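You operate a simulated robot arm through the tools that you are given. There is no shell and no other tool. Be economical: measure what you need, move in short steps, check, and stop when the job is done.

You run a simulated two-armed robot. Do the job below in one go: nothing can be reset, and whatever is moved stays where it is left.

TASK
Unpack the gold microphone and test it on the cream box.
Fine: leave it in the socket with its word showing; shut the case lid again, both latches undone; leave the rack microphones.

The check looks at the end state, three seconds after you hand in, the way a careful person would. Anything else that was tipped, shoved, dropped, spilled or broken makes it a failure. A push-on lid holds only when it is set on centred and level and pressed home; a screw cap is set on level and turned clockwise until tight.

THE ROBOT
Two 7-joint arms with two-finger parallel grippers on one trunk, on a base that drives. Base frame: it is fixed to the floor where the robot stands at the start and does not move with it; the origin is under the middle of the robot, x ahead of it, y to its left, z up. Readings come in mm, degrees, newtons and seconds.
The left shoulder is at the start at [60, 143, 826], the right one opposite. With the tool pointing down near the work surface each hand reaches from about 100 to 700 mm from the robot's upright axis, wherever it stands, measured 20 degrees to its own side. Places, roughly: blue microphone (5x5x15 cm) [300, 1400, 1000]; cream box marked mic tester [200, 1700, 1000]; green microphone (5x5x15 cm) [300, 1300, 1000]; green test button [200, 1600, 1000]; left latch of the wooden case [600, 0, 500]; lid of the wooden case [700, 0, 600]; power switch of the cream box [200, 1800, 1000]; red microphone (5x5x15 cm) [300, 1500, 1000]; right latch of the wooden case [600, -100, 500]; socket on the cream box [200, 1700, 1000]; yellow microphone (5x5x15 cm) [400, 1200, 1000]. Payload 1.57 kg a hand.
The TCP of each hand is the grasp point between the finger pads, 30 mm short of the fingertips. In the tool frame z runs along the fingers and y along their closing line. Largest opening 110 mm; finger width 24, thickness 12; the body of the gripper, 48 by 112 mm, starts 78 mm behind the TCP.
Orientation is told as [roll, pitch, yaw] about the base's x, y, z axes, in that order, counted from this pose: with the fingers straight down and closing along the base's y, the tool's x points along the base's -x, its y along +y and its z along -z.

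THE INTERFACE
- The arms move only by the tool step_arm. It takes "left_plan", "right_plan" or both (then of equal length, played together; a hand with none holds still); each is a list of rows, each a list of 7 numbers: the shift along the base's x, y, z in mm, then the turn, a rotation vector about the base's x, y, z in degrees, then the opening, from 0 (shut) to 1 (fully open). In form: [[dx, dy, dz, rx, ry, rz, fingers], ...]. A call has 1 to 8 rows; each row is the pose to reach, as a shift and turn from the pose commanded when the call began. Rows are played at 5 a second. More than 50 mm and 8.6 degrees between two rows, or a gripper value outside its range, and nothing of the call is played. Where a pose cannot be reached the arm comes as near as it can. A force on the tool above 90 N (or 10 N above the force at the start of the call, whichever is more), or a blocked arm, ends the call early, and 0.2 s more pass. Each finger travels about 45 mm/s and halts on what it meets, pressing with about 25 N; the grip force reading is that of the motor and also rises with nothing between the fingers. The clock runs only during rows and for 0.2 s after the last one: add rows that repeat a pose to give the fingers time. The reply holds the time, the measured pose of the TCP, the force on the tool along the base axes, the opening and the grip force, in the units named above and with some noise, with the torque about the TCP (base axes, N m) and any sound that the robot's microphone picked up, and new pictures: "pictures" is both (left out), scene, wrist or none (wrist: the cameras of the hands that moved).
- Cameras (640 x 400 px; columns grow to the right, rows downward): "scene" is now at [37.1, -14.6, 1424.7]; the picture's right is [-0.22, -0.97, 0.00], its down [-0.83, 0.19, -0.53] and it looks along [0.52, -0.12, -0.85] (base axes); focal length 294 px, centre (320, 200). "left" rides on the left gripper at [70, -16, -141] in its tool frame; the picture's right is [0.23, 0.97, 0.00], its down [-0.86, 0.20, -0.48] and it looks along [-0.47, 0.11, 0.88] (tool axes); focal length 222 px, centre (320, 200). "right" rides on the right gripper at [70, 16, -141] in its tool frame; the picture's right is [-0.23, 0.97, 0.00], its down [-0.85, -0.20, -0.48] and it looks along [-0.47, -0.11, 0.88] (tool axes); focal length 222 px, centre (320, 200). There is no depth. A picture from a camera that has moved, and an enlarged one, comes with that camera's place and axes in the base frame and with its lens.
- slide_trunk(by): slides the trunk up (or, below 0, down) by that many mm; the arms and the scene camera ride with it, the base frame stays. It gives what a move gives, with no picture.
- drive_base(legs): drives the robot by 1 to 6 legs, each [ahead, left, turn to the left] in mm, mm and degrees, along the robot's own axes; the way and the turn of a leg run together, so that a leg with both is an arc; at most 1500 mm and 180 degrees a leg. The arms and the cameras ride along, it lands a little off, and it stops where it bumps. It gives what a move gives, and a new picture of the scene camera.
- turn_head(pan, tilt): turns the head with the scene camera to pan (to the left, within 86 degrees either way) and tilt (down, from -29 to 69), counted from straight ahead of the robot. It gives what a move gives, and a new picture of the scene camera.
- close_up(camera, box): a new picture of the part [left, top, right, bottom] of that camera's present view, enlarged. No time passes.
- finish_job(): hands the job in; it is judged then, once.

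Work in short steps. Places have to be worked out from the pictures, the camera data and where the tool is seen: move nearer, look again, correct. Check each grasp and each placing, and mend what went wrong. You have 120 turns and 260 pictures in all, those below and enlarged ones among them. Open the grippers and draw the arms clear of the work before you hand the job in, unless the task says otherwise; then end with one line.

The tools are called after "Request:" as name(argument=value, ...) on one line, values as JSON. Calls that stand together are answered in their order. step_arm: Moves the arms, as the interface text tells. Its arguments: {"type":"object","properties":{"left_plan":{"type":"array"},"right_plan":{"type":"array"},"pictures":{"type":"string","enum":["both","scene","wrist","none"]}},"required":[]} The other tools are called the same way: slide_trunk (by) slides the trunk up or down; drive_base (legs) drives the base; turn_head (pan, tilt) turns the head that bears the scene camera; close_up (camera, box) takes an enlarged picture of a part of a camera's view; finish_job () hands the job in.

At the start:

```text
clock: 0.0
left_ee_pos: [548.1, 176.6, 881.7]
left_ee_rot: [-0.1, 0.1, 0.0]
left_force: [0.1, 0.2, -0.3]
left_torque: [-0.02, 0.0, 0.0]
left_opening: 109.8
left_gripper_force: 0.0
right_ee_pos: [475.3, -239.6, 863.5]
right_ee_rot: [0.0, 0.0, -0.1]
right_force: [0.2, 0.8, -0.9]
right_torque: [-0.01, 0.03, 0.02]
right_opening: 109.9
right_gripper_force: 0.0
trunk travel left (down, up): [-425.0, 165.0]
robot x, y, heading: [-0.5, 2.0, -0.0]
head pan, tilt: [-12.9, 57.9]
```

scene: 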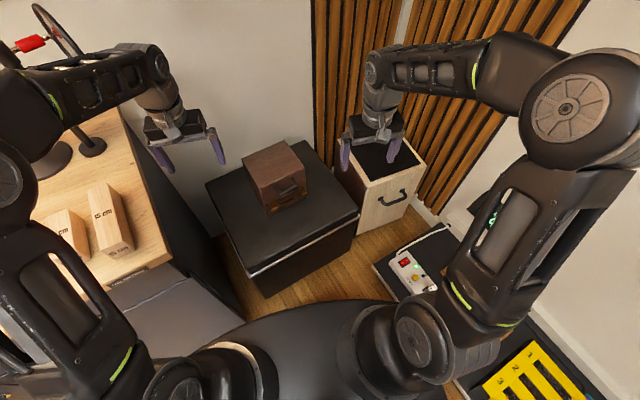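
right: 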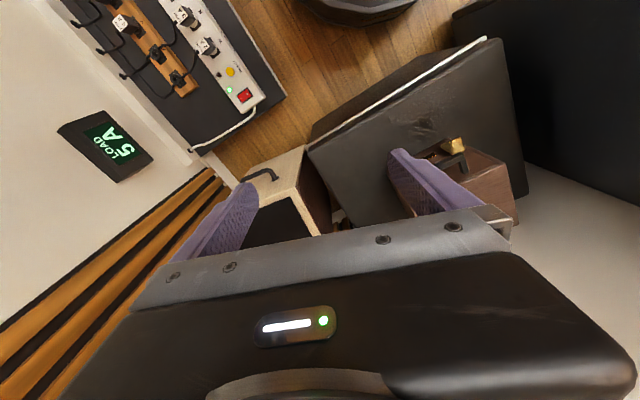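
left: 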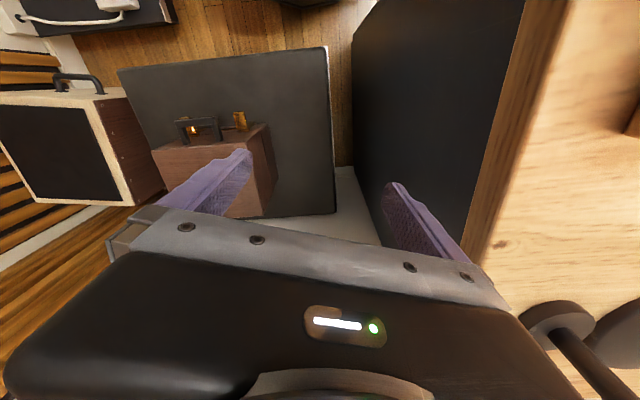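

The case sits on a dark stand ahead of me. I'll enlarge the view of it first.

Request:
close_up(camera="scene", box=[200, 120, 370, 226])

Request:
close_up(camera="left", box=[130, 80, 310, 192])

```text
3.76 times, centred on (285, 173) of scene
camera zoom: at [37.1, -14.6, 1424.7], right [-0.22, -0.97, 0.0], down [-0.83, 0.19, -0.53], along [0.52, -0.12, -0.85], focal length 1105 px, centre (452, 302)
```

zoom: 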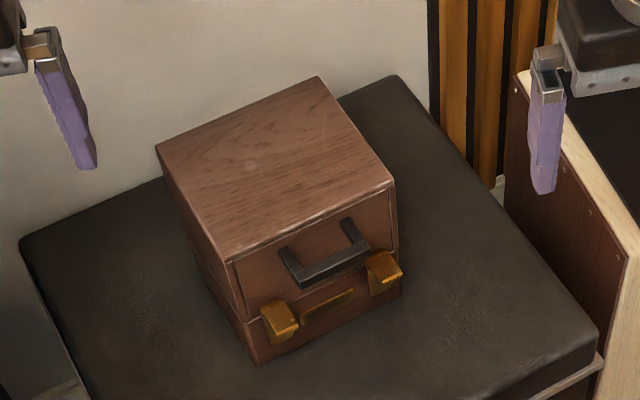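

```text
3.56 times, centred on (220, 136) of left
camera zoom: at [479.7, 160.2, 1023.6], right [-0.23, 0.97, 0.0], down [0.86, 0.2, 0.48], along [0.47, 0.11, -0.88], focal length 790 px, centre (676, 428)
```

zoom: 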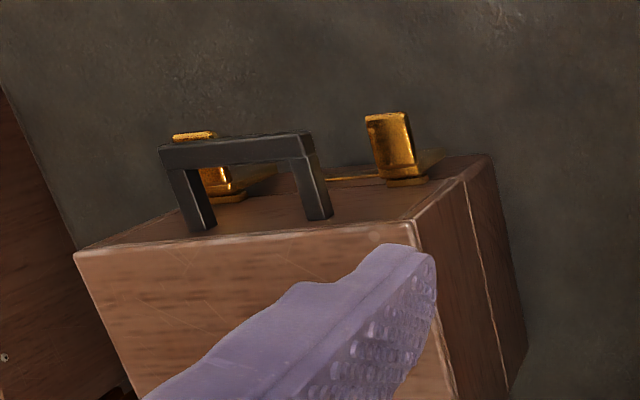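

By triangulation, the case's front edge runs from about [606,52] to [660,-105], so its yaw is about +19°. The stand top is near z 447, the seam near 536 and the top near 628. I'll bring the right hand in front of it, turned 19°, to look closely at the latches.

Request:
step_arm(right_plan=[[0, 40, -20, 0, 0, 5, 1], [0, 80, -50, 0, 0, 10, 1], [0, 120, -85, 0, 0, 15, 1], [0, 150, -120, 0, 0, 19, 1], [0, 160, -150, 0, 0, 19, 1]], pictures="both")

```text
refused: row 3 steps farther than a row can; nothing moved
```

One row stepped too far, so I'll use smaller steps.

Request:
step_arm(right_plan=[[0, 35, -20, 0, 0, 5, 1], [0, 70, -45, 0, 0, 10, 1], [0, 105, -75, 0, 0, 15, 1], [0, 135, -110, 0, 0, 19, 1], [0, 160, -150, 0, 0, 19, 1]], pictures="both")

```text
clock: 1.2
left_ee_pos: [547.5, 176.2, 882.3]
left_ee_rot: [0.0, 0.0, 0.0]
left_force: [-0.2, -0.6, 0.4]
left_torque: [-0.04, 0.03, 0.03]
left_opening: 110.2
left_gripper_force: 0.1
right_ee_pos: [474.1, -79.1, 713.8]
right_ee_rot: [0.0, 0.0, 19.0]
right_force: [-0.6, -0.2, -0.1]
right_torque: [0.0, 0.0, 0.0]
right_opening: 109.9
right_gripper_force: 0.1
trunk travel left (down, up): [-425.0, 165.0]
robot x, y, heading: [-3.0, 4.3, -0.1]
head pan, tilt: [-12.9, 57.9]
camera scene: at [37.4, -14.3, 1424.7], right [-0.22, -0.97, 0.0], down [-0.83, 0.19, -0.53], along [0.52, -0.12, -0.85], focal length 294 px, centre (320, 200)
camera right: at [404.3, -86.6, 854.6], right [-0.1, 0.99, 0.0], down [0.87, 0.09, 0.48], along [0.48, 0.05, -0.88], focal length 222 px, centre (320, 200)
```

scene: 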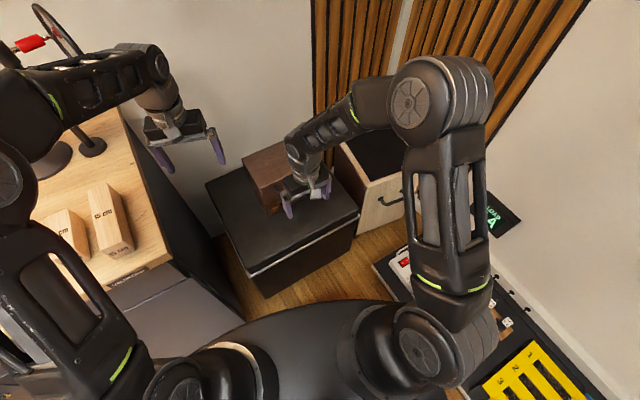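
right: 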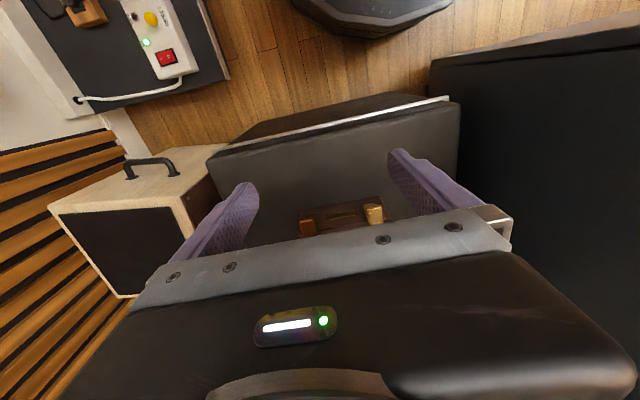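

I'll zoom in on the latches.

Request:
close_up(camera="right", box=[280, 180, 408, 260])

```text
5.00 times, centred on (344, 220) of right
camera zoom: at [404.3, -86.6, 854.6], right [-0.1, 0.99, 0.0], down [0.87, 0.09, 0.48], along [0.48, 0.05, -0.88], focal length 1111 px, centre (200, 100)
```

zoom: 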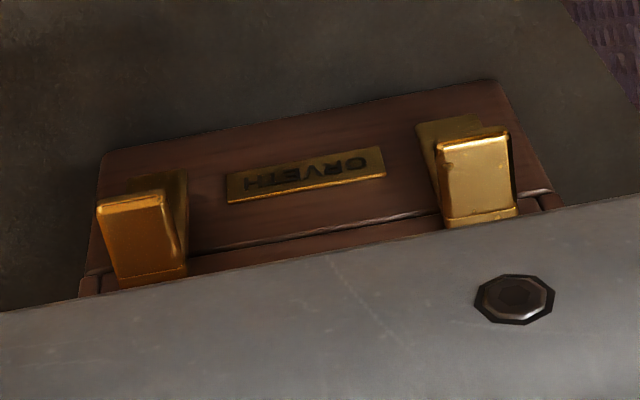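

The levers look hinged at the lid with their free ends pointing down and out. I'll tilt the hand so its camera looks more level at the front face.

Request:
step_arm(right_plan=[[-5, 0, -20, 2.6, -7.6, 0, 1], [-10, 0, -45, 5.2, -15.1, 0, 1], [-12, 0, -70, 7.8, -22.7, 0, 1], [-12, 0, -95, 10.4, -30.3, 0, 1], [-12, 0, -120, 13, -37.8, 0, 1]], pictures="wrist")

```text
clock: 2.4
left_ee_pos: [548.1, 175.1, 881.9]
left_ee_rot: [-0.1, 0.0, 0.0]
left_force: [-0.8, 0.5, 0.4]
left_torque: [-0.03, 0.0, 0.0]
left_opening: 110.1
left_gripper_force: 0.1
right_ee_pos: [462.5, -79.3, 593.1]
right_ee_rot: [-0.1, -39.9, 18.9]
right_force: [-0.3, 0.5, 1.4]
right_torque: [0.0, 0.0, 0.01]
right_opening: 109.9
right_gripper_force: 0.0
trunk travel left (down, up): [-425.0, 165.0]
robot x, y, heading: [-5.0, -0.5, 0.2]
head pan, tilt: [-12.9, 57.9]
camera right: at [321.0, -111.2, 656.6], right [-0.15, 0.98, 0.14], down [0.39, -0.07, 0.92], along [0.91, 0.2, -0.37], focal length 222 px, centre (320, 200)
```

right: 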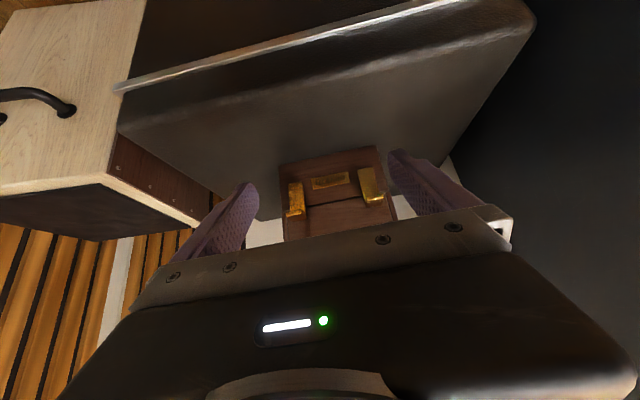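

Request:
close_up(camera="right", box=[265, 140, 409, 230])

```text
4.44 times, centred on (337, 185) of right
camera zoom: at [321.0, -111.2, 656.6], right [-0.15, 0.98, 0.14], down [0.39, -0.07, 0.92], along [0.91, 0.2, -0.37], focal length 987 px, centre (244, 267)
```

zoom: 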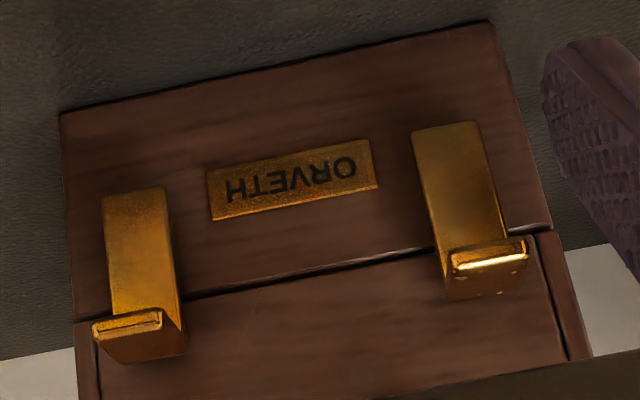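

Reading this upside-down view, each latch is a plate hinged low on the base, near z≈490. Its lip sticks out just above the seam, at z≈559 and about 30–40 mm proud, so pushing the lip down should swing it outward. I'll close the right fingers and bring the tip above the left lip.

Request:
step_arm(right_plan=[[0, 0, 20, 0, 0, 0, 0.6], [0, 24, 35, 0, 0, 0, 0.3], [0, 55, 40, 0, 0, 0, 0], [25, 80, 40, 0, 0, 0, 0], [65, 90, 40, 0, 0, 0, 0], [106, 95, 35, 0, 0, 0, 0], [106, 95, 25, 0, 0, 0, 0]], pictures="wrist")

Request:
close_up(camera="right", box=[240, 100, 440, 225])

```text
clock: 4.0
left_ee_pos: [547.5, 175.7, 882.4]
left_ee_rot: [0.0, 0.0, -0.1]
left_force: [-0.2, 0.1, -0.1]
left_torque: [0.0, 0.0, 0.04]
left_opening: 110.0
left_gripper_force: 0.1
right_ee_pos: [570.7, 17.6, 618.9]
right_ee_rot: [-0.1, -40.0, 19.0]
right_force: [0.2, 1.1, -0.3]
right_torque: [0.0, 0.02, -0.03]
right_opening: 0.0
right_gripper_force: 16.4
trunk travel left (down, up): [-425.0, 165.0]
robot x, y, heading: [-0.1, -2.9, 0.1]
head pan, tilt: [-12.9, 57.9]
camera right: at [428.6, -15.4, 682.1], right [-0.15, 0.98, 0.15], down [0.39, -0.08, 0.92], along [0.91, 0.2, -0.37], focal length 222 px, centre (320, 200)
```

right: 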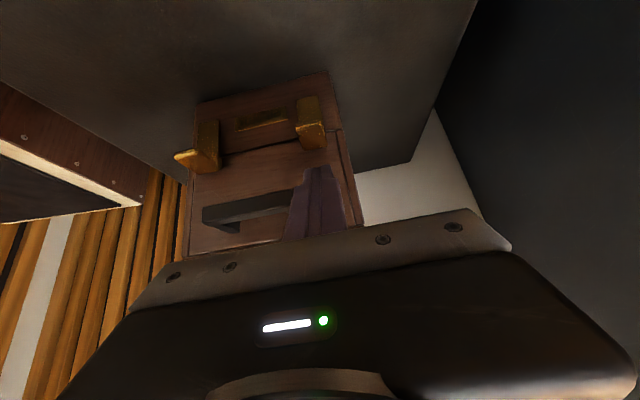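

```text
3.20 times, centred on (340, 162) of right
camera zoom: at [428.6, -15.4, 682.1], right [-0.15, 0.98, 0.15], down [0.39, -0.08, 0.92], along [0.91, 0.2, -0.37], focal length 711 px, centre (256, 320)
```

zoom: 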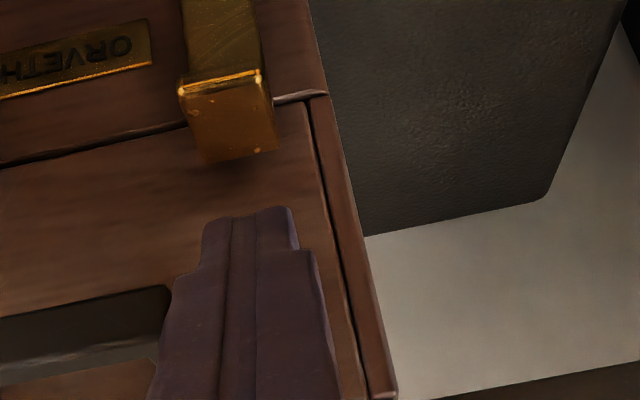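

The fingertip is in line with the left lip, whose top is at z≈559. I'll press down along the lever's arc and watch the force.

Request:
step_arm(right_plan=[[-6, -2, -20, 0, 0, 0, 0], [-8, -3, -32, 0, 0, 0, 0], [-14, -5, -39, 0, 0, 0, 0], [-22, -7, -44, 0, 0, 0, 0], [-28, -10, -50, 0, 0, 0, 0], [-34, -12, -58, 0, 0, 0, 0], [-40, -14, -68, 0, 0, 0, 0]], pictures="wrist")

Request:
close_up(camera="right", box=[240, 80, 440, 205])

```text
clock: 5.6
left_ee_pos: [548.3, 175.6, 881.5]
left_ee_rot: [-0.1, 0.0, 0.0]
left_force: [0.6, -0.1, 0.3]
left_torque: [-0.01, -0.01, 0.01]
left_opening: 110.0
left_gripper_force: 0.1
right_ee_pos: [530.6, 2.5, 551.2]
right_ee_rot: [0.0, -40.1, 19.0]
right_force: [-0.1, -0.3, 0.4]
right_torque: [-0.01, 0.01, 0.01]
right_opening: 0.0
right_gripper_force: 21.2
trunk travel left (down, up): [-425.0, 165.0]
robot x, y, heading: [0.3, -1.7, 0.2]
head pan, tilt: [-12.9, 57.9]
camera right: at [388.3, -29.5, 613.6], right [-0.15, 0.98, 0.15], down [0.39, -0.08, 0.92], along [0.91, 0.2, -0.37], focal length 222 px, centre (320, 200)
```

right: 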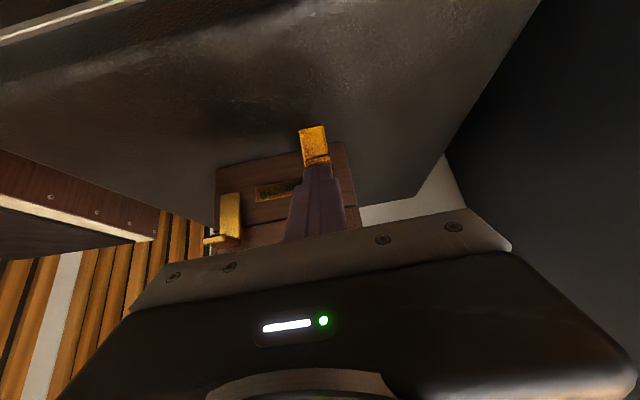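

```text
3.20 times, centred on (340, 142) of right
camera zoom: at [388.3, -29.5, 613.6], right [-0.15, 0.98, 0.15], down [0.39, -0.08, 0.92], along [0.91, 0.2, -0.37], focal length 711 px, centre (256, 384)
```

zoom: 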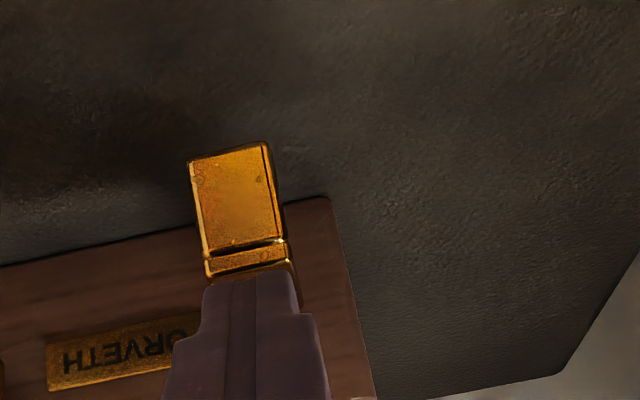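

The left latch has swung down and the force is near zero. I'll lift off, shift across above the right lip (about [600,-89]), and check the left one on the way.

Request:
step_arm(right_plan=[[0, 0, 40, 0, 0, 0, 0], [0, 0, 75, 0, 0, 0, 0], [12, -35, 75, 0, 0, 0, 0], [24, -70, 75, 0, 0, 0, 0], [35, -104, 75, 0, 0, 0, 0], [70, -92, 72, 0, 0, 0, 0]], pictures="wrist")

Request:
close_up(camera="right", box=[240, 80, 440, 205])

```text
clock: 7.0
left_ee_pos: [548.5, 177.5, 882.7]
left_ee_rot: [0.1, 0.1, 0.0]
left_force: [-0.2, 0.3, -0.1]
left_torque: [-0.02, -0.02, -0.04]
left_opening: 109.8
left_gripper_force: 0.1
right_ee_pos: [601.3, -89.6, 622.8]
right_ee_rot: [-0.1, -39.9, 19.0]
right_force: [0.3, -0.7, 0.2]
right_torque: [0.01, 0.05, -0.02]
right_opening: 0.1
right_gripper_force: 21.0
trunk travel left (down, up): [-425.0, 165.0]
robot x, y, heading: [-3.1, -0.1, -0.0]
head pan, tilt: [-12.9, 57.9]
camera right: at [458.7, -121.4, 685.9], right [-0.15, 0.98, 0.15], down [0.39, -0.08, 0.92], along [0.91, 0.2, -0.37], focal length 222 px, centre (320, 200)
```

right: 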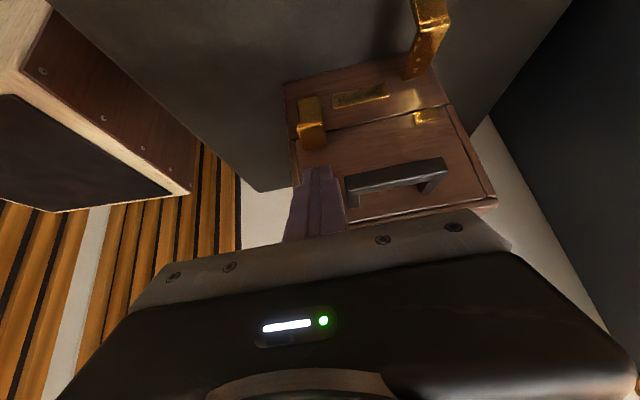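

```text
3.20 times, centred on (340, 142) of right
camera zoom: at [458.7, -121.4, 685.9], right [-0.15, 0.98, 0.15], down [0.39, -0.08, 0.92], along [0.91, 0.2, -0.37], focal length 711 px, centre (256, 384)
```

zoom: 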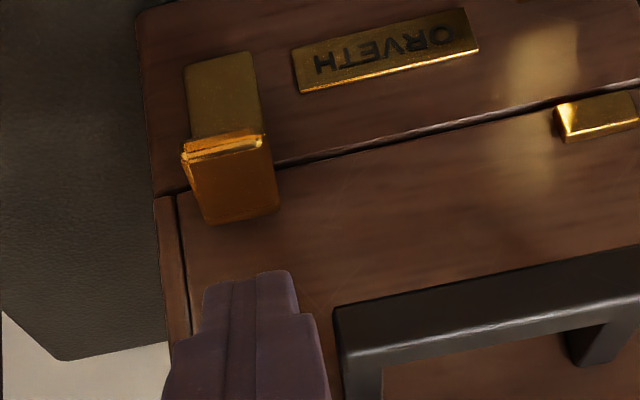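

The left latch is open, with only its keeper left on the lid. I'll use the same press on the right one.

Request:
step_arm(right_plan=[[-4, -5, -24, 0, 0, 0, 0], [-6, -6, -36, 0, 0, 0, 0], [-12, -8, -43, 0, 0, 0, 0], [-20, -10, -48, 0, 0, 0, 0], [-26, -13, -54, 0, 0, 0, 0], [-32, -15, -62, 0, 0, 0, 0], [-38, -17, -72, 0, 0, 0, 0]], pictures="none")

Request:
step_arm(right_plan=[[0, 0, 40, 0, 0, 0, 0], [-5, 0, 80, 0, 0, 0, 0], [-30, 25, 90, 0, 0, 0, 0.2]], pictures="both")

Request:
close_up(camera="right", box=[220, 80, 420, 205])

```text
clock: 8.6
left_ee_pos: [547.0, 175.5, 882.6]
left_ee_rot: [0.0, 0.0, 0.0]
left_force: [0.6, 0.2, 0.5]
left_torque: [0.0, -0.01, -0.03]
left_opening: 110.0
left_gripper_force: 0.0
right_ee_pos: [561.0, -106.4, 549.8]
right_ee_rot: [0.1, -40.1, 19.1]
right_force: [-6.9, -0.1, 4.6]
right_torque: [0.03, -0.02, 0.08]
right_opening: 0.1
right_gripper_force: 20.7
trunk travel left (down, up): [-425.0, 165.0]
robot x, y, heading: [2.5, -3.1, -0.1]
head pan, tilt: [-12.9, 57.9]
```

```text
clock: 9.4
left_ee_pos: [546.6, 176.0, 882.0]
left_ee_rot: [0.0, 0.0, 0.0]
left_force: [0.0, 0.2, -1.6]
left_torque: [0.01, -0.02, -0.02]
left_opening: 110.1
left_gripper_force: 0.1
right_ee_pos: [531.0, -80.2, 642.5]
right_ee_rot: [0.0, -40.0, 19.0]
right_force: [-0.4, -0.4, 0.2]
right_torque: [0.0, 0.0, 0.0]
right_opening: 22.2
right_gripper_force: 0.0
trunk travel left (down, up): [-425.0, 165.0]
robot x, y, heading: [-1.9, 2.3, -0.1]
head pan, tilt: [-12.9, 57.9]
camera scene: at [36.9, -14.3, 1424.6], right [-0.22, -0.97, 0.0], down [-0.83, 0.19, -0.53], along [0.52, -0.12, -0.85], focal length 294 px, centre (320, 200)
camera right: at [389.8, -113.3, 704.9], right [-0.15, 0.98, 0.15], down [0.39, -0.08, 0.92], along [0.91, 0.2, -0.37], focal length 222 px, centre (320, 200)
```

scene: 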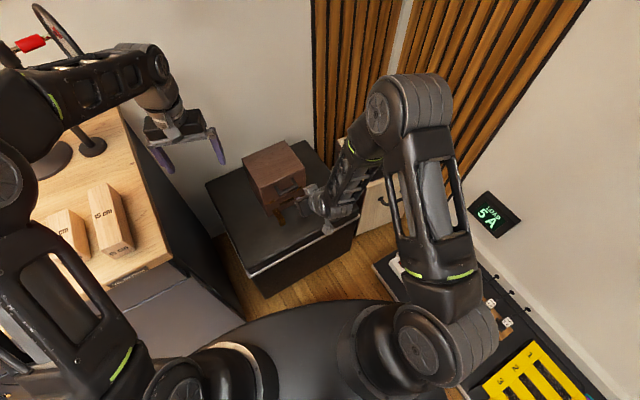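
right: 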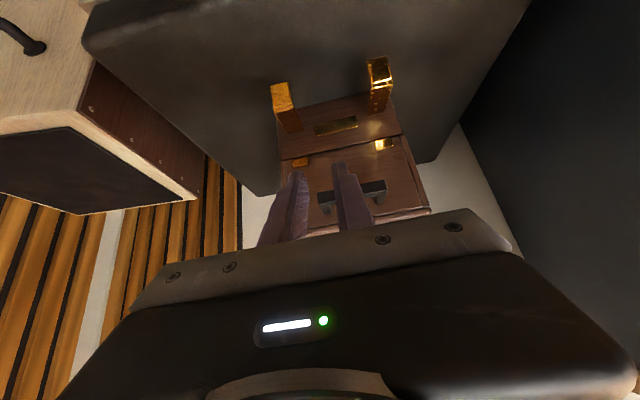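

```text
3.20 times, centred on (320, 142) of right
camera zoom: at [389.8, -113.3, 704.9], right [-0.15, 0.98, 0.15], down [0.39, -0.08, 0.92], along [0.91, 0.2, -0.37], focal length 711 px, centre (320, 384)
```

zoom: 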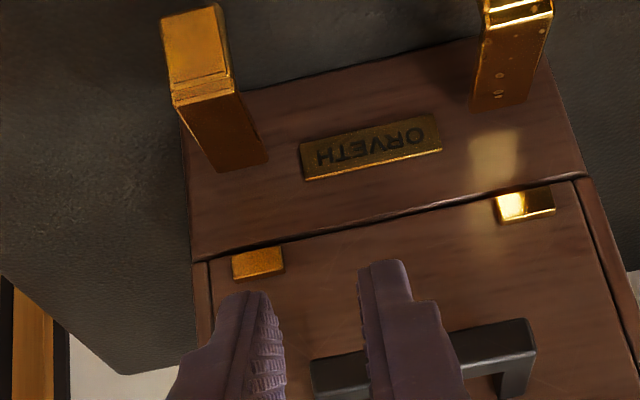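

Both latches are undone. The handle bar is at about d=549 (distance along the case axis) and z=610–622, and swinging the lid open needs reach to x≈870. So I'll pull the hand back and then drive 130 mm ahead.

Request:
step_arm(right_plan=[[-40, 0, 10, 2.6, -7.6, 0, 0], [-80, 0, 10, 5.2, -15.1, 0, 0], [-120, 0, 10, 7.8, -22.7, 0, 0], [-140, 0, 10, 9.8, -28.4, 0, 0]], pictures="none")

Request:
drive_base(legs=[[130, 0, 0]])

```text
clock: 10.6
left_ee_pos: [548.2, 176.2, 882.5]
left_ee_rot: [0.0, -0.1, 0.1]
left_force: [0.0, 0.4, -0.2]
left_torque: [-0.03, 0.0, -0.02]
left_opening: 110.1
left_gripper_force: 0.1
right_ee_pos: [442.3, -54.8, 716.7]
right_ee_rot: [8.8, -80.5, 9.8]
right_force: [0.2, 0.3, 0.0]
right_torque: [-0.01, -0.01, 0.01]
right_opening: 0.0
right_gripper_force: 21.4
trunk travel left (down, up): [-425.0, 165.0]
robot x, y, heading: [1.2, -2.2, -0.1]
head pan, tilt: [-12.9, 57.9]
stopped in row 4 (right hand): the arm was blocked; the commanded pose is now the measured one
```

```text
clock: 12.0
left_ee_pos: [676.0, 163.9, 885.5]
left_ee_rot: [-0.1, -0.5, -1.0]
left_force: [1.4, -0.3, 0.0]
left_torque: [-0.02, 0.01, 0.01]
left_opening: 110.3
left_gripper_force: 0.0
right_ee_pos: [571.4, -58.3, 715.4]
right_ee_rot: [9.9, -80.6, 8.7]
right_force: [0.4, -0.4, 0.0]
right_torque: [-0.02, 0.0, -0.01]
right_opening: 0.0
right_gripper_force: 21.6
trunk travel left (down, up): [-425.0, 165.0]
robot x, y, heading: [128.2, -3.2, -0.2]
head pan, tilt: [-12.9, 57.9]
stopped in leg 1: the robot was blocked; the commanded pose is now the measured one
camera scene: at [164.0, -20.0, 1424.6], right [-0.23, -0.97, 0.0], down [-0.82, 0.19, -0.53], along [0.52, -0.12, -0.85], focal length 294 px, centre (320, 200)
```

scene: 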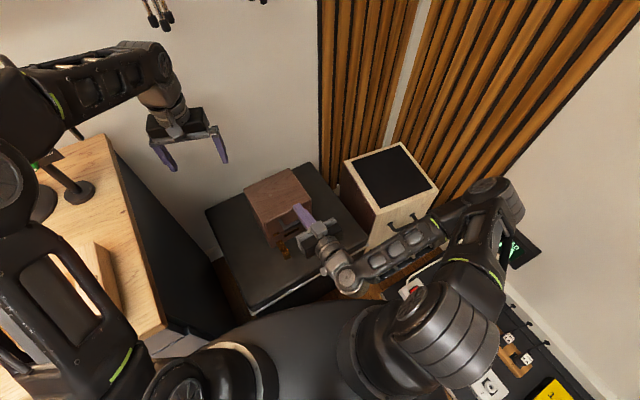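

The base was blocked at the very end of the drive, so I'll check what touched and whether the case or stand moved.

Request:
close_up(camera="scene", box=[190, 130, 542, 350])

Request:
close_up(camera="scene", box=[0, 120, 240, 270])

```text
1.82 times, centred on (366, 240) of scene
camera zoom: at [164.0, -20.0, 1424.6], right [-0.23, -0.97, 0.0], down [-0.82, 0.19, -0.53], along [0.52, -0.12, -0.85], focal length 534 px, centre (236, 127)
```

zoom: 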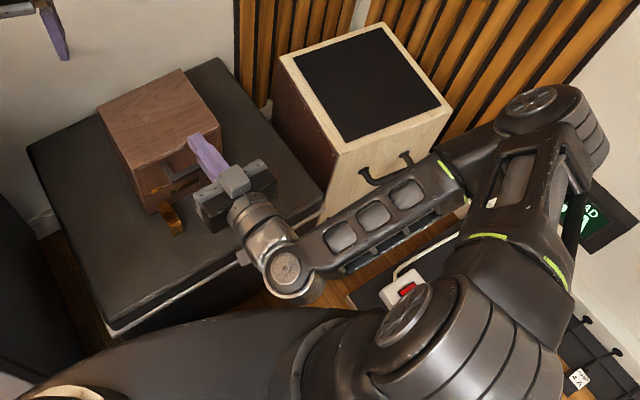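

```text
2.67 times, centred on (120, 195) of scene
camera zoom: at [164.0, -20.0, 1424.6], right [-0.23, -0.97, 0.0], down [-0.82, 0.19, -0.53], along [0.52, -0.12, -0.85], focal length 783 px, centre (853, 213)
```

zoom: 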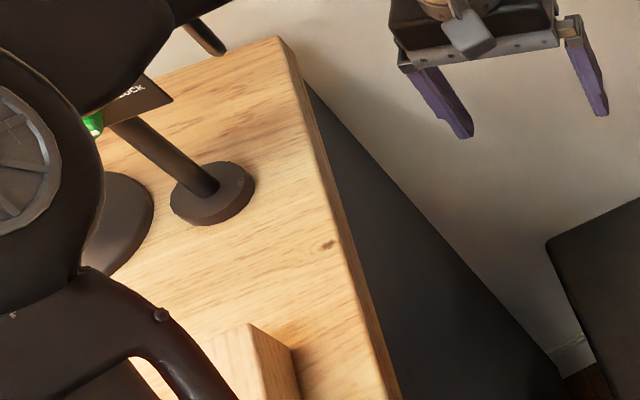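

I'll take a finer zoom to compare the case position with before.

Request:
close_up(camera="scene", box=[195, 140, 355, 240])

Request:
close_up(camera="scene", box=[190, 230, 350, 330])

```text
4.00 times, centred on (275, 190) of scene
camera zoom: at [164.0, -20.0, 1424.6], right [-0.23, -0.97, 0.0], down [-0.82, 0.19, -0.53], along [0.52, -0.12, -0.85], focal length 1174 px, centre (500, 240)
```

zoom: 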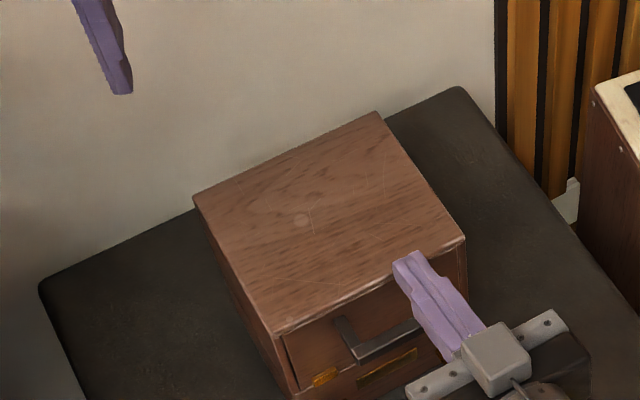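

```text
4.00 times, centred on (270, 280) of scene
camera zoom: at [164.0, -20.0, 1424.6], right [-0.23, -0.97, 0.0], down [-0.82, 0.19, -0.53], along [0.52, -0.12, -0.85], focal length 1174 px, centre (520, -120)
```

zoom: 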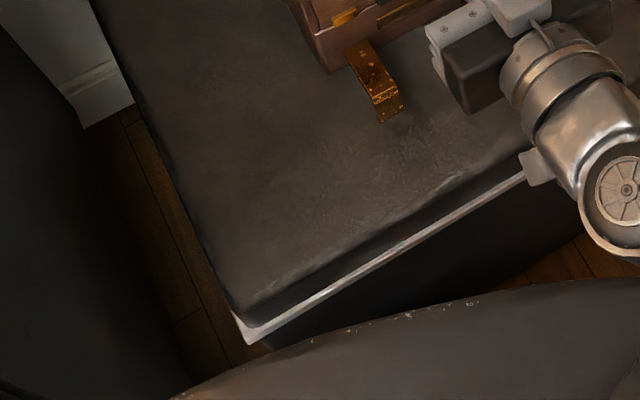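

The case hasn't moved; its corners match the first measurement. I'll back off 10 mm to ease the contact, then bring the closed fingers down in front of the handle at about 70° tilt.

Request:
drive_base(legs=[[-10, 0, 0]])

```text
clock: 12.7
left_ee_pos: [665.7, 164.9, 885.1]
left_ee_rot: [-0.1, -0.2, -0.7]
left_force: [-0.4, -0.7, 0.5]
left_torque: [0.02, 0.0, 0.02]
left_opening: 109.9
left_gripper_force: 0.1
right_ee_pos: [561.2, -58.3, 715.5]
right_ee_rot: [9.9, -80.7, 8.7]
right_force: [-0.3, -0.2, 0.4]
right_torque: [0.0, 0.0, 0.01]
right_opening: 0.0
right_gripper_force: 21.0
trunk travel left (down, up): [-425.0, 165.0]
robot x, y, heading: [117.5, 0.7, -0.2]
head pan, tilt: [-12.9, 57.9]
camera scene: at [154.7, -19.4, 1424.4], right [-0.22, -0.97, 0.0], down [-0.82, 0.19, -0.53], along [0.52, -0.12, -0.85], focal length 294 px, centre (320, 200)
```

scene: 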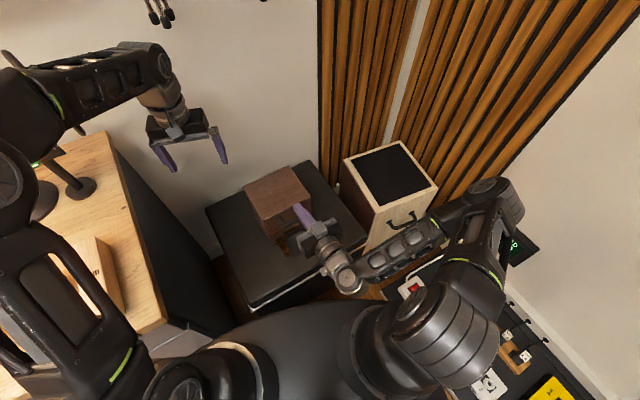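

Request:
step_arm(right_plan=[[-5, 3, -35, -1.8, 5.2, 0, 0], [-11, 8, -75, -3.6, 10.4, 0, 0], [-11, 9, -110, -3.6, 10.4, 0, 0], [-11, 9, -140, -3.6, 10.4, 0, 0]], pictures="both")

Request:
close_up(camera="right", box=[220, 60, 460, 210])

```text
clock: 13.7
left_ee_pos: [665.8, 165.4, 885.4]
left_ee_rot: [-0.2, -0.3, -0.8]
left_force: [0.3, 0.3, -0.6]
left_torque: [0.02, -0.01, 0.0]
left_opening: 110.0
left_gripper_force: 0.1
right_ee_pos: [548.9, -50.1, 575.4]
right_ee_rot: [4.3, -69.5, 14.4]
right_force: [0.0, -0.7, -0.2]
right_torque: [-0.02, -0.02, -0.02]
right_opening: 0.1
right_gripper_force: 21.8
trunk travel left (down, up): [-425.0, 165.0]
robot x, y, heading: [119.9, -1.9, 0.1]
head pan, tilt: [-12.9, 57.9]
camera scene: at [154.9, -19.1, 1424.7], right [-0.22, -0.97, 0.0], down [-0.82, 0.19, -0.53], along [0.52, -0.12, -0.85], focal length 294 px, centre (320, 200)
camera right: at [396.1, -82.4, 559.3], right [-0.23, 0.94, 0.24], down [-0.07, -0.26, 0.96], along [0.97, 0.2, 0.13], focal length 222 px, centre (320, 200)
```

scene: 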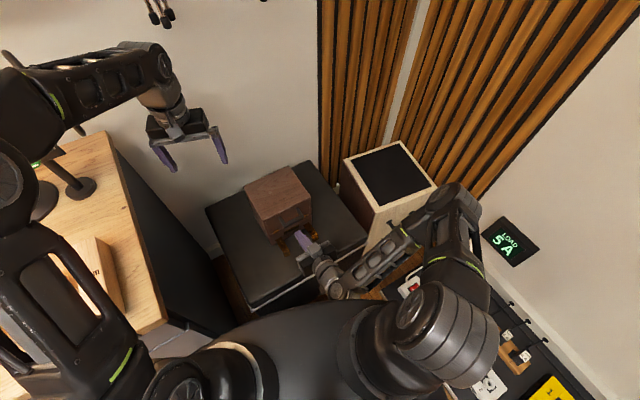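
right: 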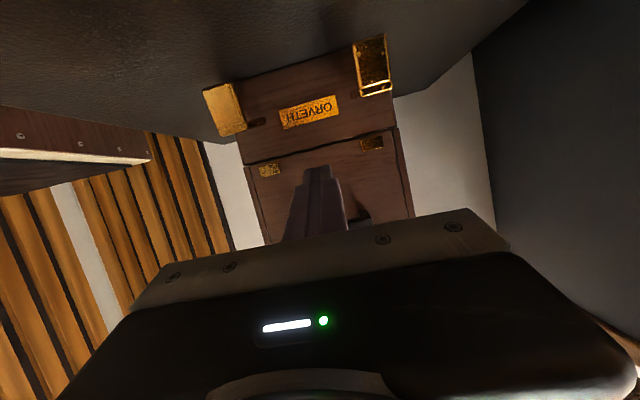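

```text
2.67 times, centred on (340, 135) of right
camera zoom: at [396.1, -82.4, 559.3], right [-0.23, 0.94, 0.24], down [-0.07, -0.26, 0.96], along [0.97, 0.2, 0.13], focal length 592 px, centre (267, 373)
```

zoom: 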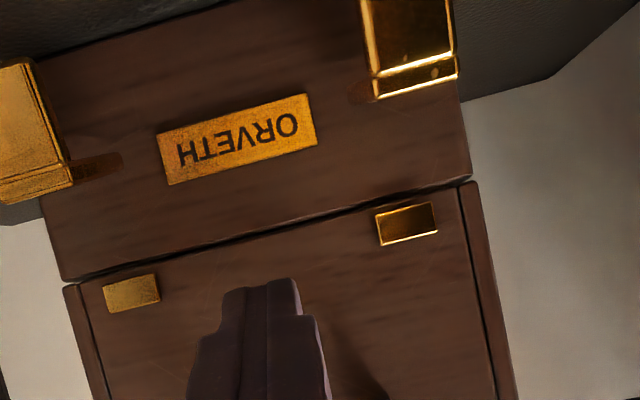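

The fingers are centred below the handle. I'll slide in under the bar and lift along the hinge arc (hinge near d=742, z=536), turning the hand with it.

Request:
step_arm(right_plan=[[21, 7, 0, 0, 0, 0, 0], [40.6, 14, 0, 0, 0, 0, 0], [40.6, 14, 22, 0, 0, 0, 0], [51, 17.6, 49, -2.6, 7.6, 0, 0], [64.5, 22.2, 74, -5.2, 15.1, 0, 0], [81, 27.9, 97, -7.8, 22.7, 0, 0]], pictures="both")

```text
clock: 15.1
left_ee_pos: [666.2, 167.2, 884.4]
left_ee_rot: [0.0, -0.3, -0.7]
left_force: [0.3, -0.4, -0.2]
left_torque: [0.03, 0.04, -0.02]
left_opening: 110.1
left_gripper_force: 0.1
right_ee_pos: [630.4, -21.7, 673.1]
right_ee_rot: [1.6, -45.6, 16.6]
right_force: [-1.0, -0.8, -1.0]
right_torque: [-0.01, -0.06, 0.0]
right_opening: 0.0
right_gripper_force: 21.4
trunk travel left (down, up): [-425.0, 165.0]
robot x, y, heading: [118.5, -1.7, -0.1]
head pan, tilt: [-12.9, 57.9]
camera scene: at [154.9, -19.3, 1424.6], right [-0.23, -0.97, 0.0], down [-0.82, 0.19, -0.53], along [0.52, -0.12, -0.85], focal length 294 px, centre (320, 200)
camera right: at [483.7, -52.2, 722.4], right [-0.15, 0.97, 0.18], down [0.31, -0.13, 0.94], along [0.94, 0.19, -0.28], focal length 222 px, centre (320, 200)
```

scene: 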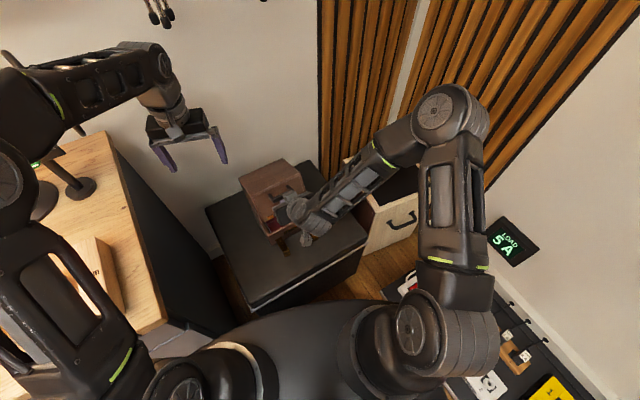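
right: 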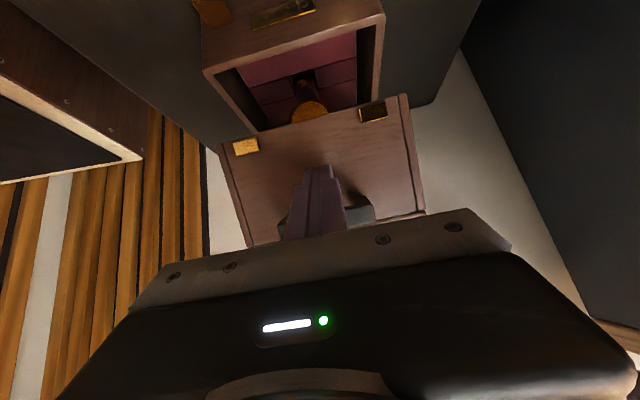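

The lid is opening and the gold microphone shows in its cradle. I'll continue along the arc.

Request:
step_arm(right_plan=[[19.3, 6.6, 20, -2.6, 7.6, 0, 0], [41.1, 14.1, 37.1, -5.2, 15.1, 0, 0], [65, 22.4, 50.7, -7.8, 22.7, 0, 0], [90.3, 31.1, 60.8, -10.4, 30.2, 0, 0], [116.8, 40.2, 66.9, -13, 37.8, 0, 0], [143.8, 49.5, 69.2, -15.6, 45.4, 0, 0]], pictures="both")

```text
clock: 16.5
left_ee_pos: [666.2, 166.0, 885.2]
left_ee_rot: [0.0, -0.2, -0.7]
left_force: [0.0, 0.0, 0.3]
left_torque: [-0.01, 0.0, 0.01]
left_opening: 109.9
left_gripper_force: 0.1
right_ee_pos: [763.9, 24.8, 739.5]
right_ee_rot: [0.0, -0.1, 17.5]
right_force: [-0.7, 0.5, -0.7]
right_torque: [-0.04, 0.02, -0.02]
right_opening: 0.0
right_gripper_force: 21.4
right hand out of reach, approached as far as the arm can: row 6
trunk travel left (down, up): [-425.0, 165.0]
robot x, y, heading: [121.6, -3.6, 0.1]
head pan, tilt: [-12.9, 57.9]
camera scene: at [155.0, -19.4, 1424.7], right [-0.23, -0.97, 0.0], down [-0.82, 0.19, -0.53], along [0.52, -0.12, -0.85], focal length 294 px, centre (320, 200)
camera right: at [693.2, 19.1, 882.0], right [-0.08, 1.0, 0.0], down [0.87, 0.07, 0.48], along [0.48, 0.04, -0.88], focal length 222 px, centre (320, 200)
```

scene: 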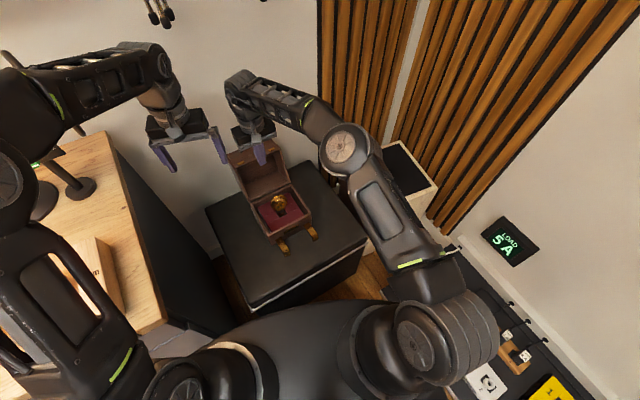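
right: 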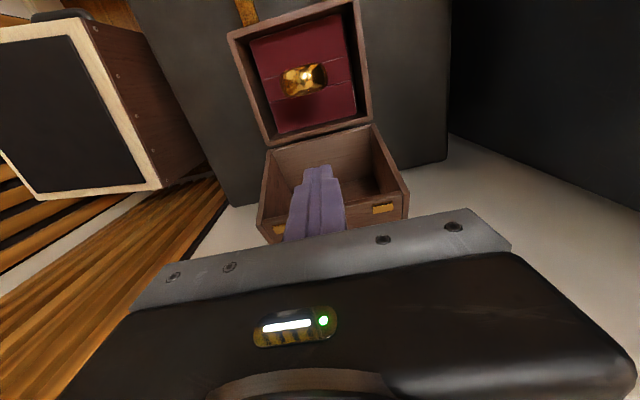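

The lid is at about 70° and the hand is near its reach limit. I'll tip the fingers forward and push the bar further over.

Request:
step_arm(right_plan=[[18.9, 6.5, 1, 2.6, -7.6, 0, 0], [36.9, 12.7, 1, 5.2, -15.1, 0, 0], [52.9, 18.2, -3, 7.8, -22.7, 0, 0], [70, 24, -7, 10.4, -30.2, 0, 0], [89.8, 30.9, -13, 10.4, -30.2, 0, 0]], pictures="both")

```text
clock: 17.7
left_ee_pos: [666.6, 165.4, 885.3]
left_ee_rot: [0.0, -0.2, -0.8]
left_force: [-0.2, -0.7, 1.2]
left_torque: [0.0, -0.01, -0.03]
left_opening: 110.0
left_gripper_force: 0.1
right_ee_pos: [856.5, 55.7, 728.9]
right_ee_rot: [0.8, -29.7, 17.1]
right_force: [0.0, -0.2, 0.2]
right_torque: [0.0, 0.02, 0.02]
right_opening: 0.0
right_gripper_force: 20.8
trunk travel left (down, up): [-425.0, 165.0]
robot x, y, heading: [117.6, -2.1, -0.2]
head pan, tilt: [-12.9, 57.9]
camera scene: at [155.1, -19.3, 1424.7], right [-0.22, -0.97, 0.0], down [-0.82, 0.19, -0.53], along [0.52, -0.12, -0.85], focal length 294 px, centre (320, 200)
camera right: at [727.5, 30.5, 817.5], right [-0.1, 0.99, 0.12], down [0.55, -0.05, 0.84], along [0.83, 0.16, -0.53], focal length 222 px, centre (320, 200)
```

scene: 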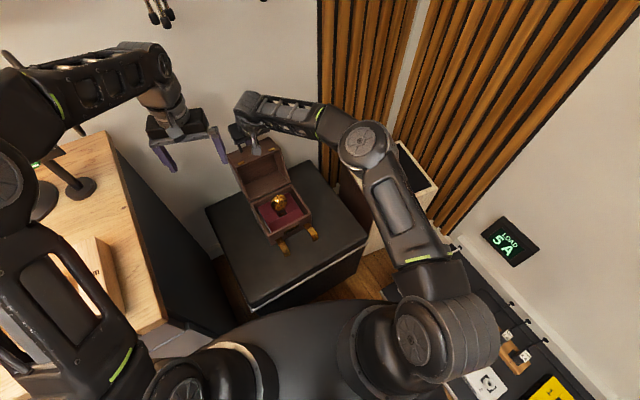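
right: 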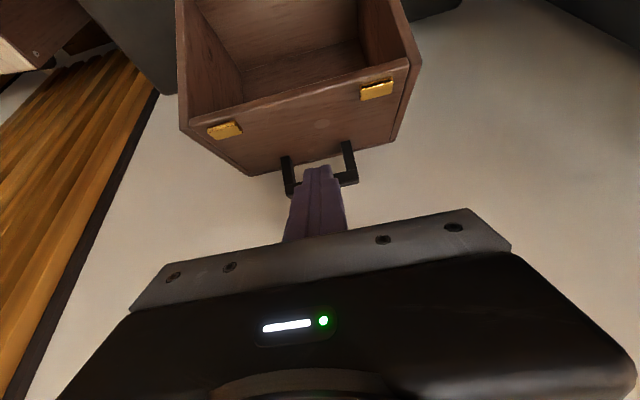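

The lid looks about upright or past it, and there is no load on the tool. I'll withdraw along the finger axis and see if it stays.

Request:
step_arm(right_plan=[[-12, -4, 25, 0, 0, 0, 0], [-24, -8, 50, 0, 0, 0, 0], [-40, -13, 85, 0, 0, 0, 0], [-75, -25, 110, 0, 0, 0, 0]], pictures="both")

Request:
close_up(camera="scene", box=[190, 110, 350, 270])

```text
clock: 18.7
left_ee_pos: [665.8, 166.7, 883.9]
left_ee_rot: [-0.1, -0.2, -0.6]
left_force: [0.3, 0.2, -0.5]
left_torque: [0.01, 0.0, 0.01]
left_opening: 109.9
left_gripper_force: 0.1
right_ee_pos: [780.0, 29.4, 838.1]
right_ee_rot: [0.8, -29.6, 17.1]
right_force: [0.5, -0.3, -0.6]
right_torque: [-0.02, -0.02, 0.0]
right_opening: 0.1
right_gripper_force: 20.9
trunk travel left (down, up): [-425.0, 165.0]
robot x, y, heading: [120.6, -1.9, -0.2]
head pan, tilt: [-12.9, 57.9]
camera scene: at [155.0, -19.3, 1424.6], right [-0.22, -0.97, 0.0], down [-0.82, 0.19, -0.53], along [0.52, -0.12, -0.85], focal length 294 px, centre (320, 200)
camera right: at [651.8, 4.8, 927.0], right [-0.1, 0.99, 0.12], down [0.55, -0.05, 0.84], along [0.83, 0.16, -0.54], focal length 222 px, centre (320, 200)
```

scene: 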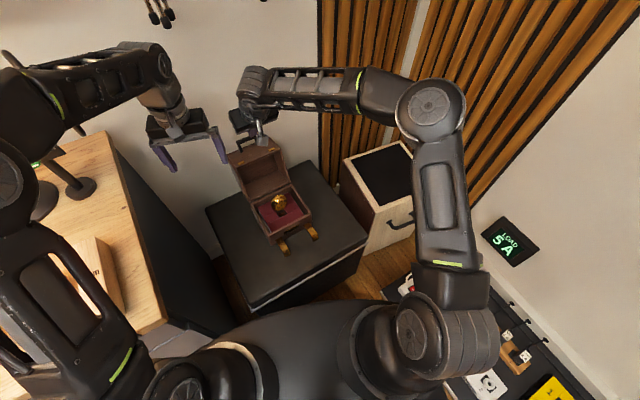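
right: 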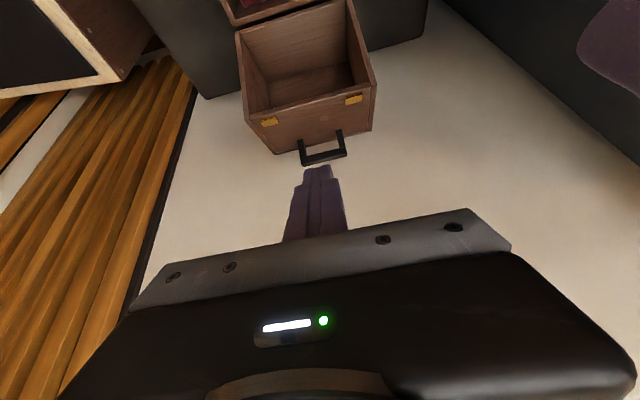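

```text
2.50 times, centred on (270, 190) of scene
camera zoom: at [155.0, -19.3, 1424.6], right [-0.22, -0.97, 0.0], down [-0.82, 0.19, -0.53], along [0.52, -0.12, -0.85], focal length 734 px, centre (445, 225)
```

zoom: 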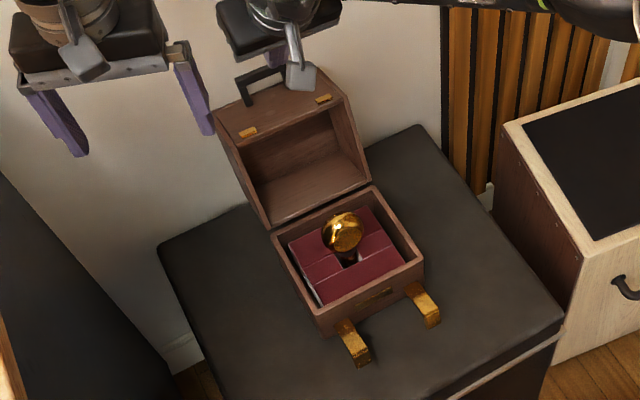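

The lid stays open by itself, and the gold microphone stands upright with its head at about [676,-2,604]. I'll bring the right hand vertical above it, opened, for a close look.

Request:
step_arm(right_plan=[[-20, -6, 0, -1.9, 5.6, 0, 0.2], [-45, -13, 0, -3.8, 11.2, 0, 0.4], [-70, -21, 0, -5.7, 16.8, 0, 0.6], [-95, -29, -10, -7.6, 22.4, 0, 0.75], [-105, -32, -40, -9.6, 28, 0, 0.75], [-105, -32, -68, -9.6, 28, 0, 0.75]], pictures="wrist")

Request:
close_up(camera="right", box=[220, 80, 440, 218])

```text
clock: 20.1
left_ee_pos: [666.1, 166.3, 883.9]
left_ee_rot: [-0.2, -0.2, -0.7]
left_force: [0.0, -0.2, -0.2]
left_torque: [0.0, -0.05, -0.02]
left_opening: 110.0
left_gripper_force: 0.0
right_ee_pos: [674.4, -2.1, 769.2]
right_ee_rot: [-0.1, 0.0, 17.3]
right_force: [0.1, -0.3, -0.2]
right_torque: [0.01, 0.0, -0.01]
right_opening: 82.3
right_gripper_force: 0.0
trunk travel left (down, up): [-425.0, 165.0]
robot x, y, heading: [118.0, -5.7, -0.0]
head pan, tilt: [-12.9, 57.9]
camera right: at [604.1, -7.2, 911.5], right [-0.08, 1.0, 0.0], down [0.88, 0.07, 0.48], along [0.48, 0.04, -0.88], focal length 222 px, centre (320, 200)
```

right: 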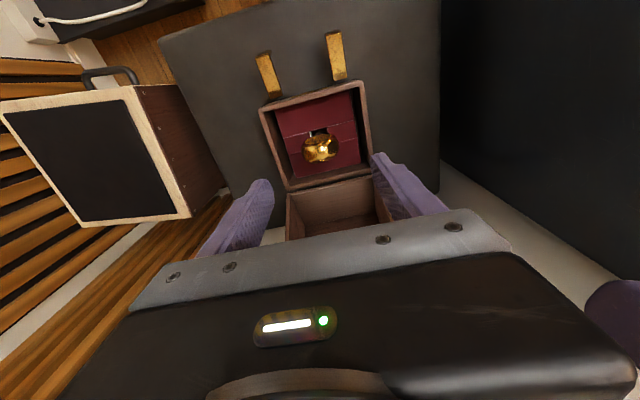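

```text
2.90 times, centred on (330, 149) of right
camera zoom: at [604.1, -7.2, 911.5], right [-0.08, 1.0, 0.0], down [0.88, 0.07, 0.48], along [0.48, 0.04, -0.88], focal length 644 px, centre (291, 348)
```

zoom: 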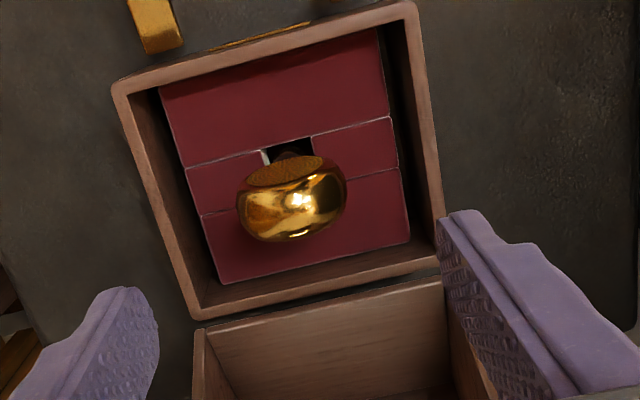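

I need a better fix on the head's height. The left wrist camera gives a sideways baseline, so I'll use that.

Request:
close_up(camera="left", box=[120, 60, 320, 185])

```text
3.20 times, centred on (220, 122) of left
camera zoom: at [597.4, 150.9, 1026.0], right [-0.21, 0.98, 0.0], down [0.86, 0.19, 0.48], along [0.47, 0.1, -0.88], focal length 711 px, centre (640, 448)
```

zoom: 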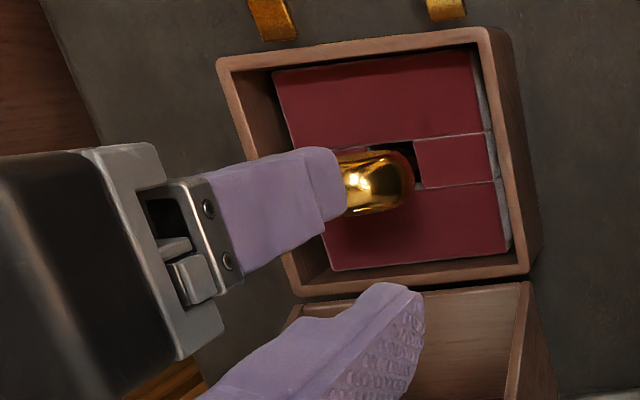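

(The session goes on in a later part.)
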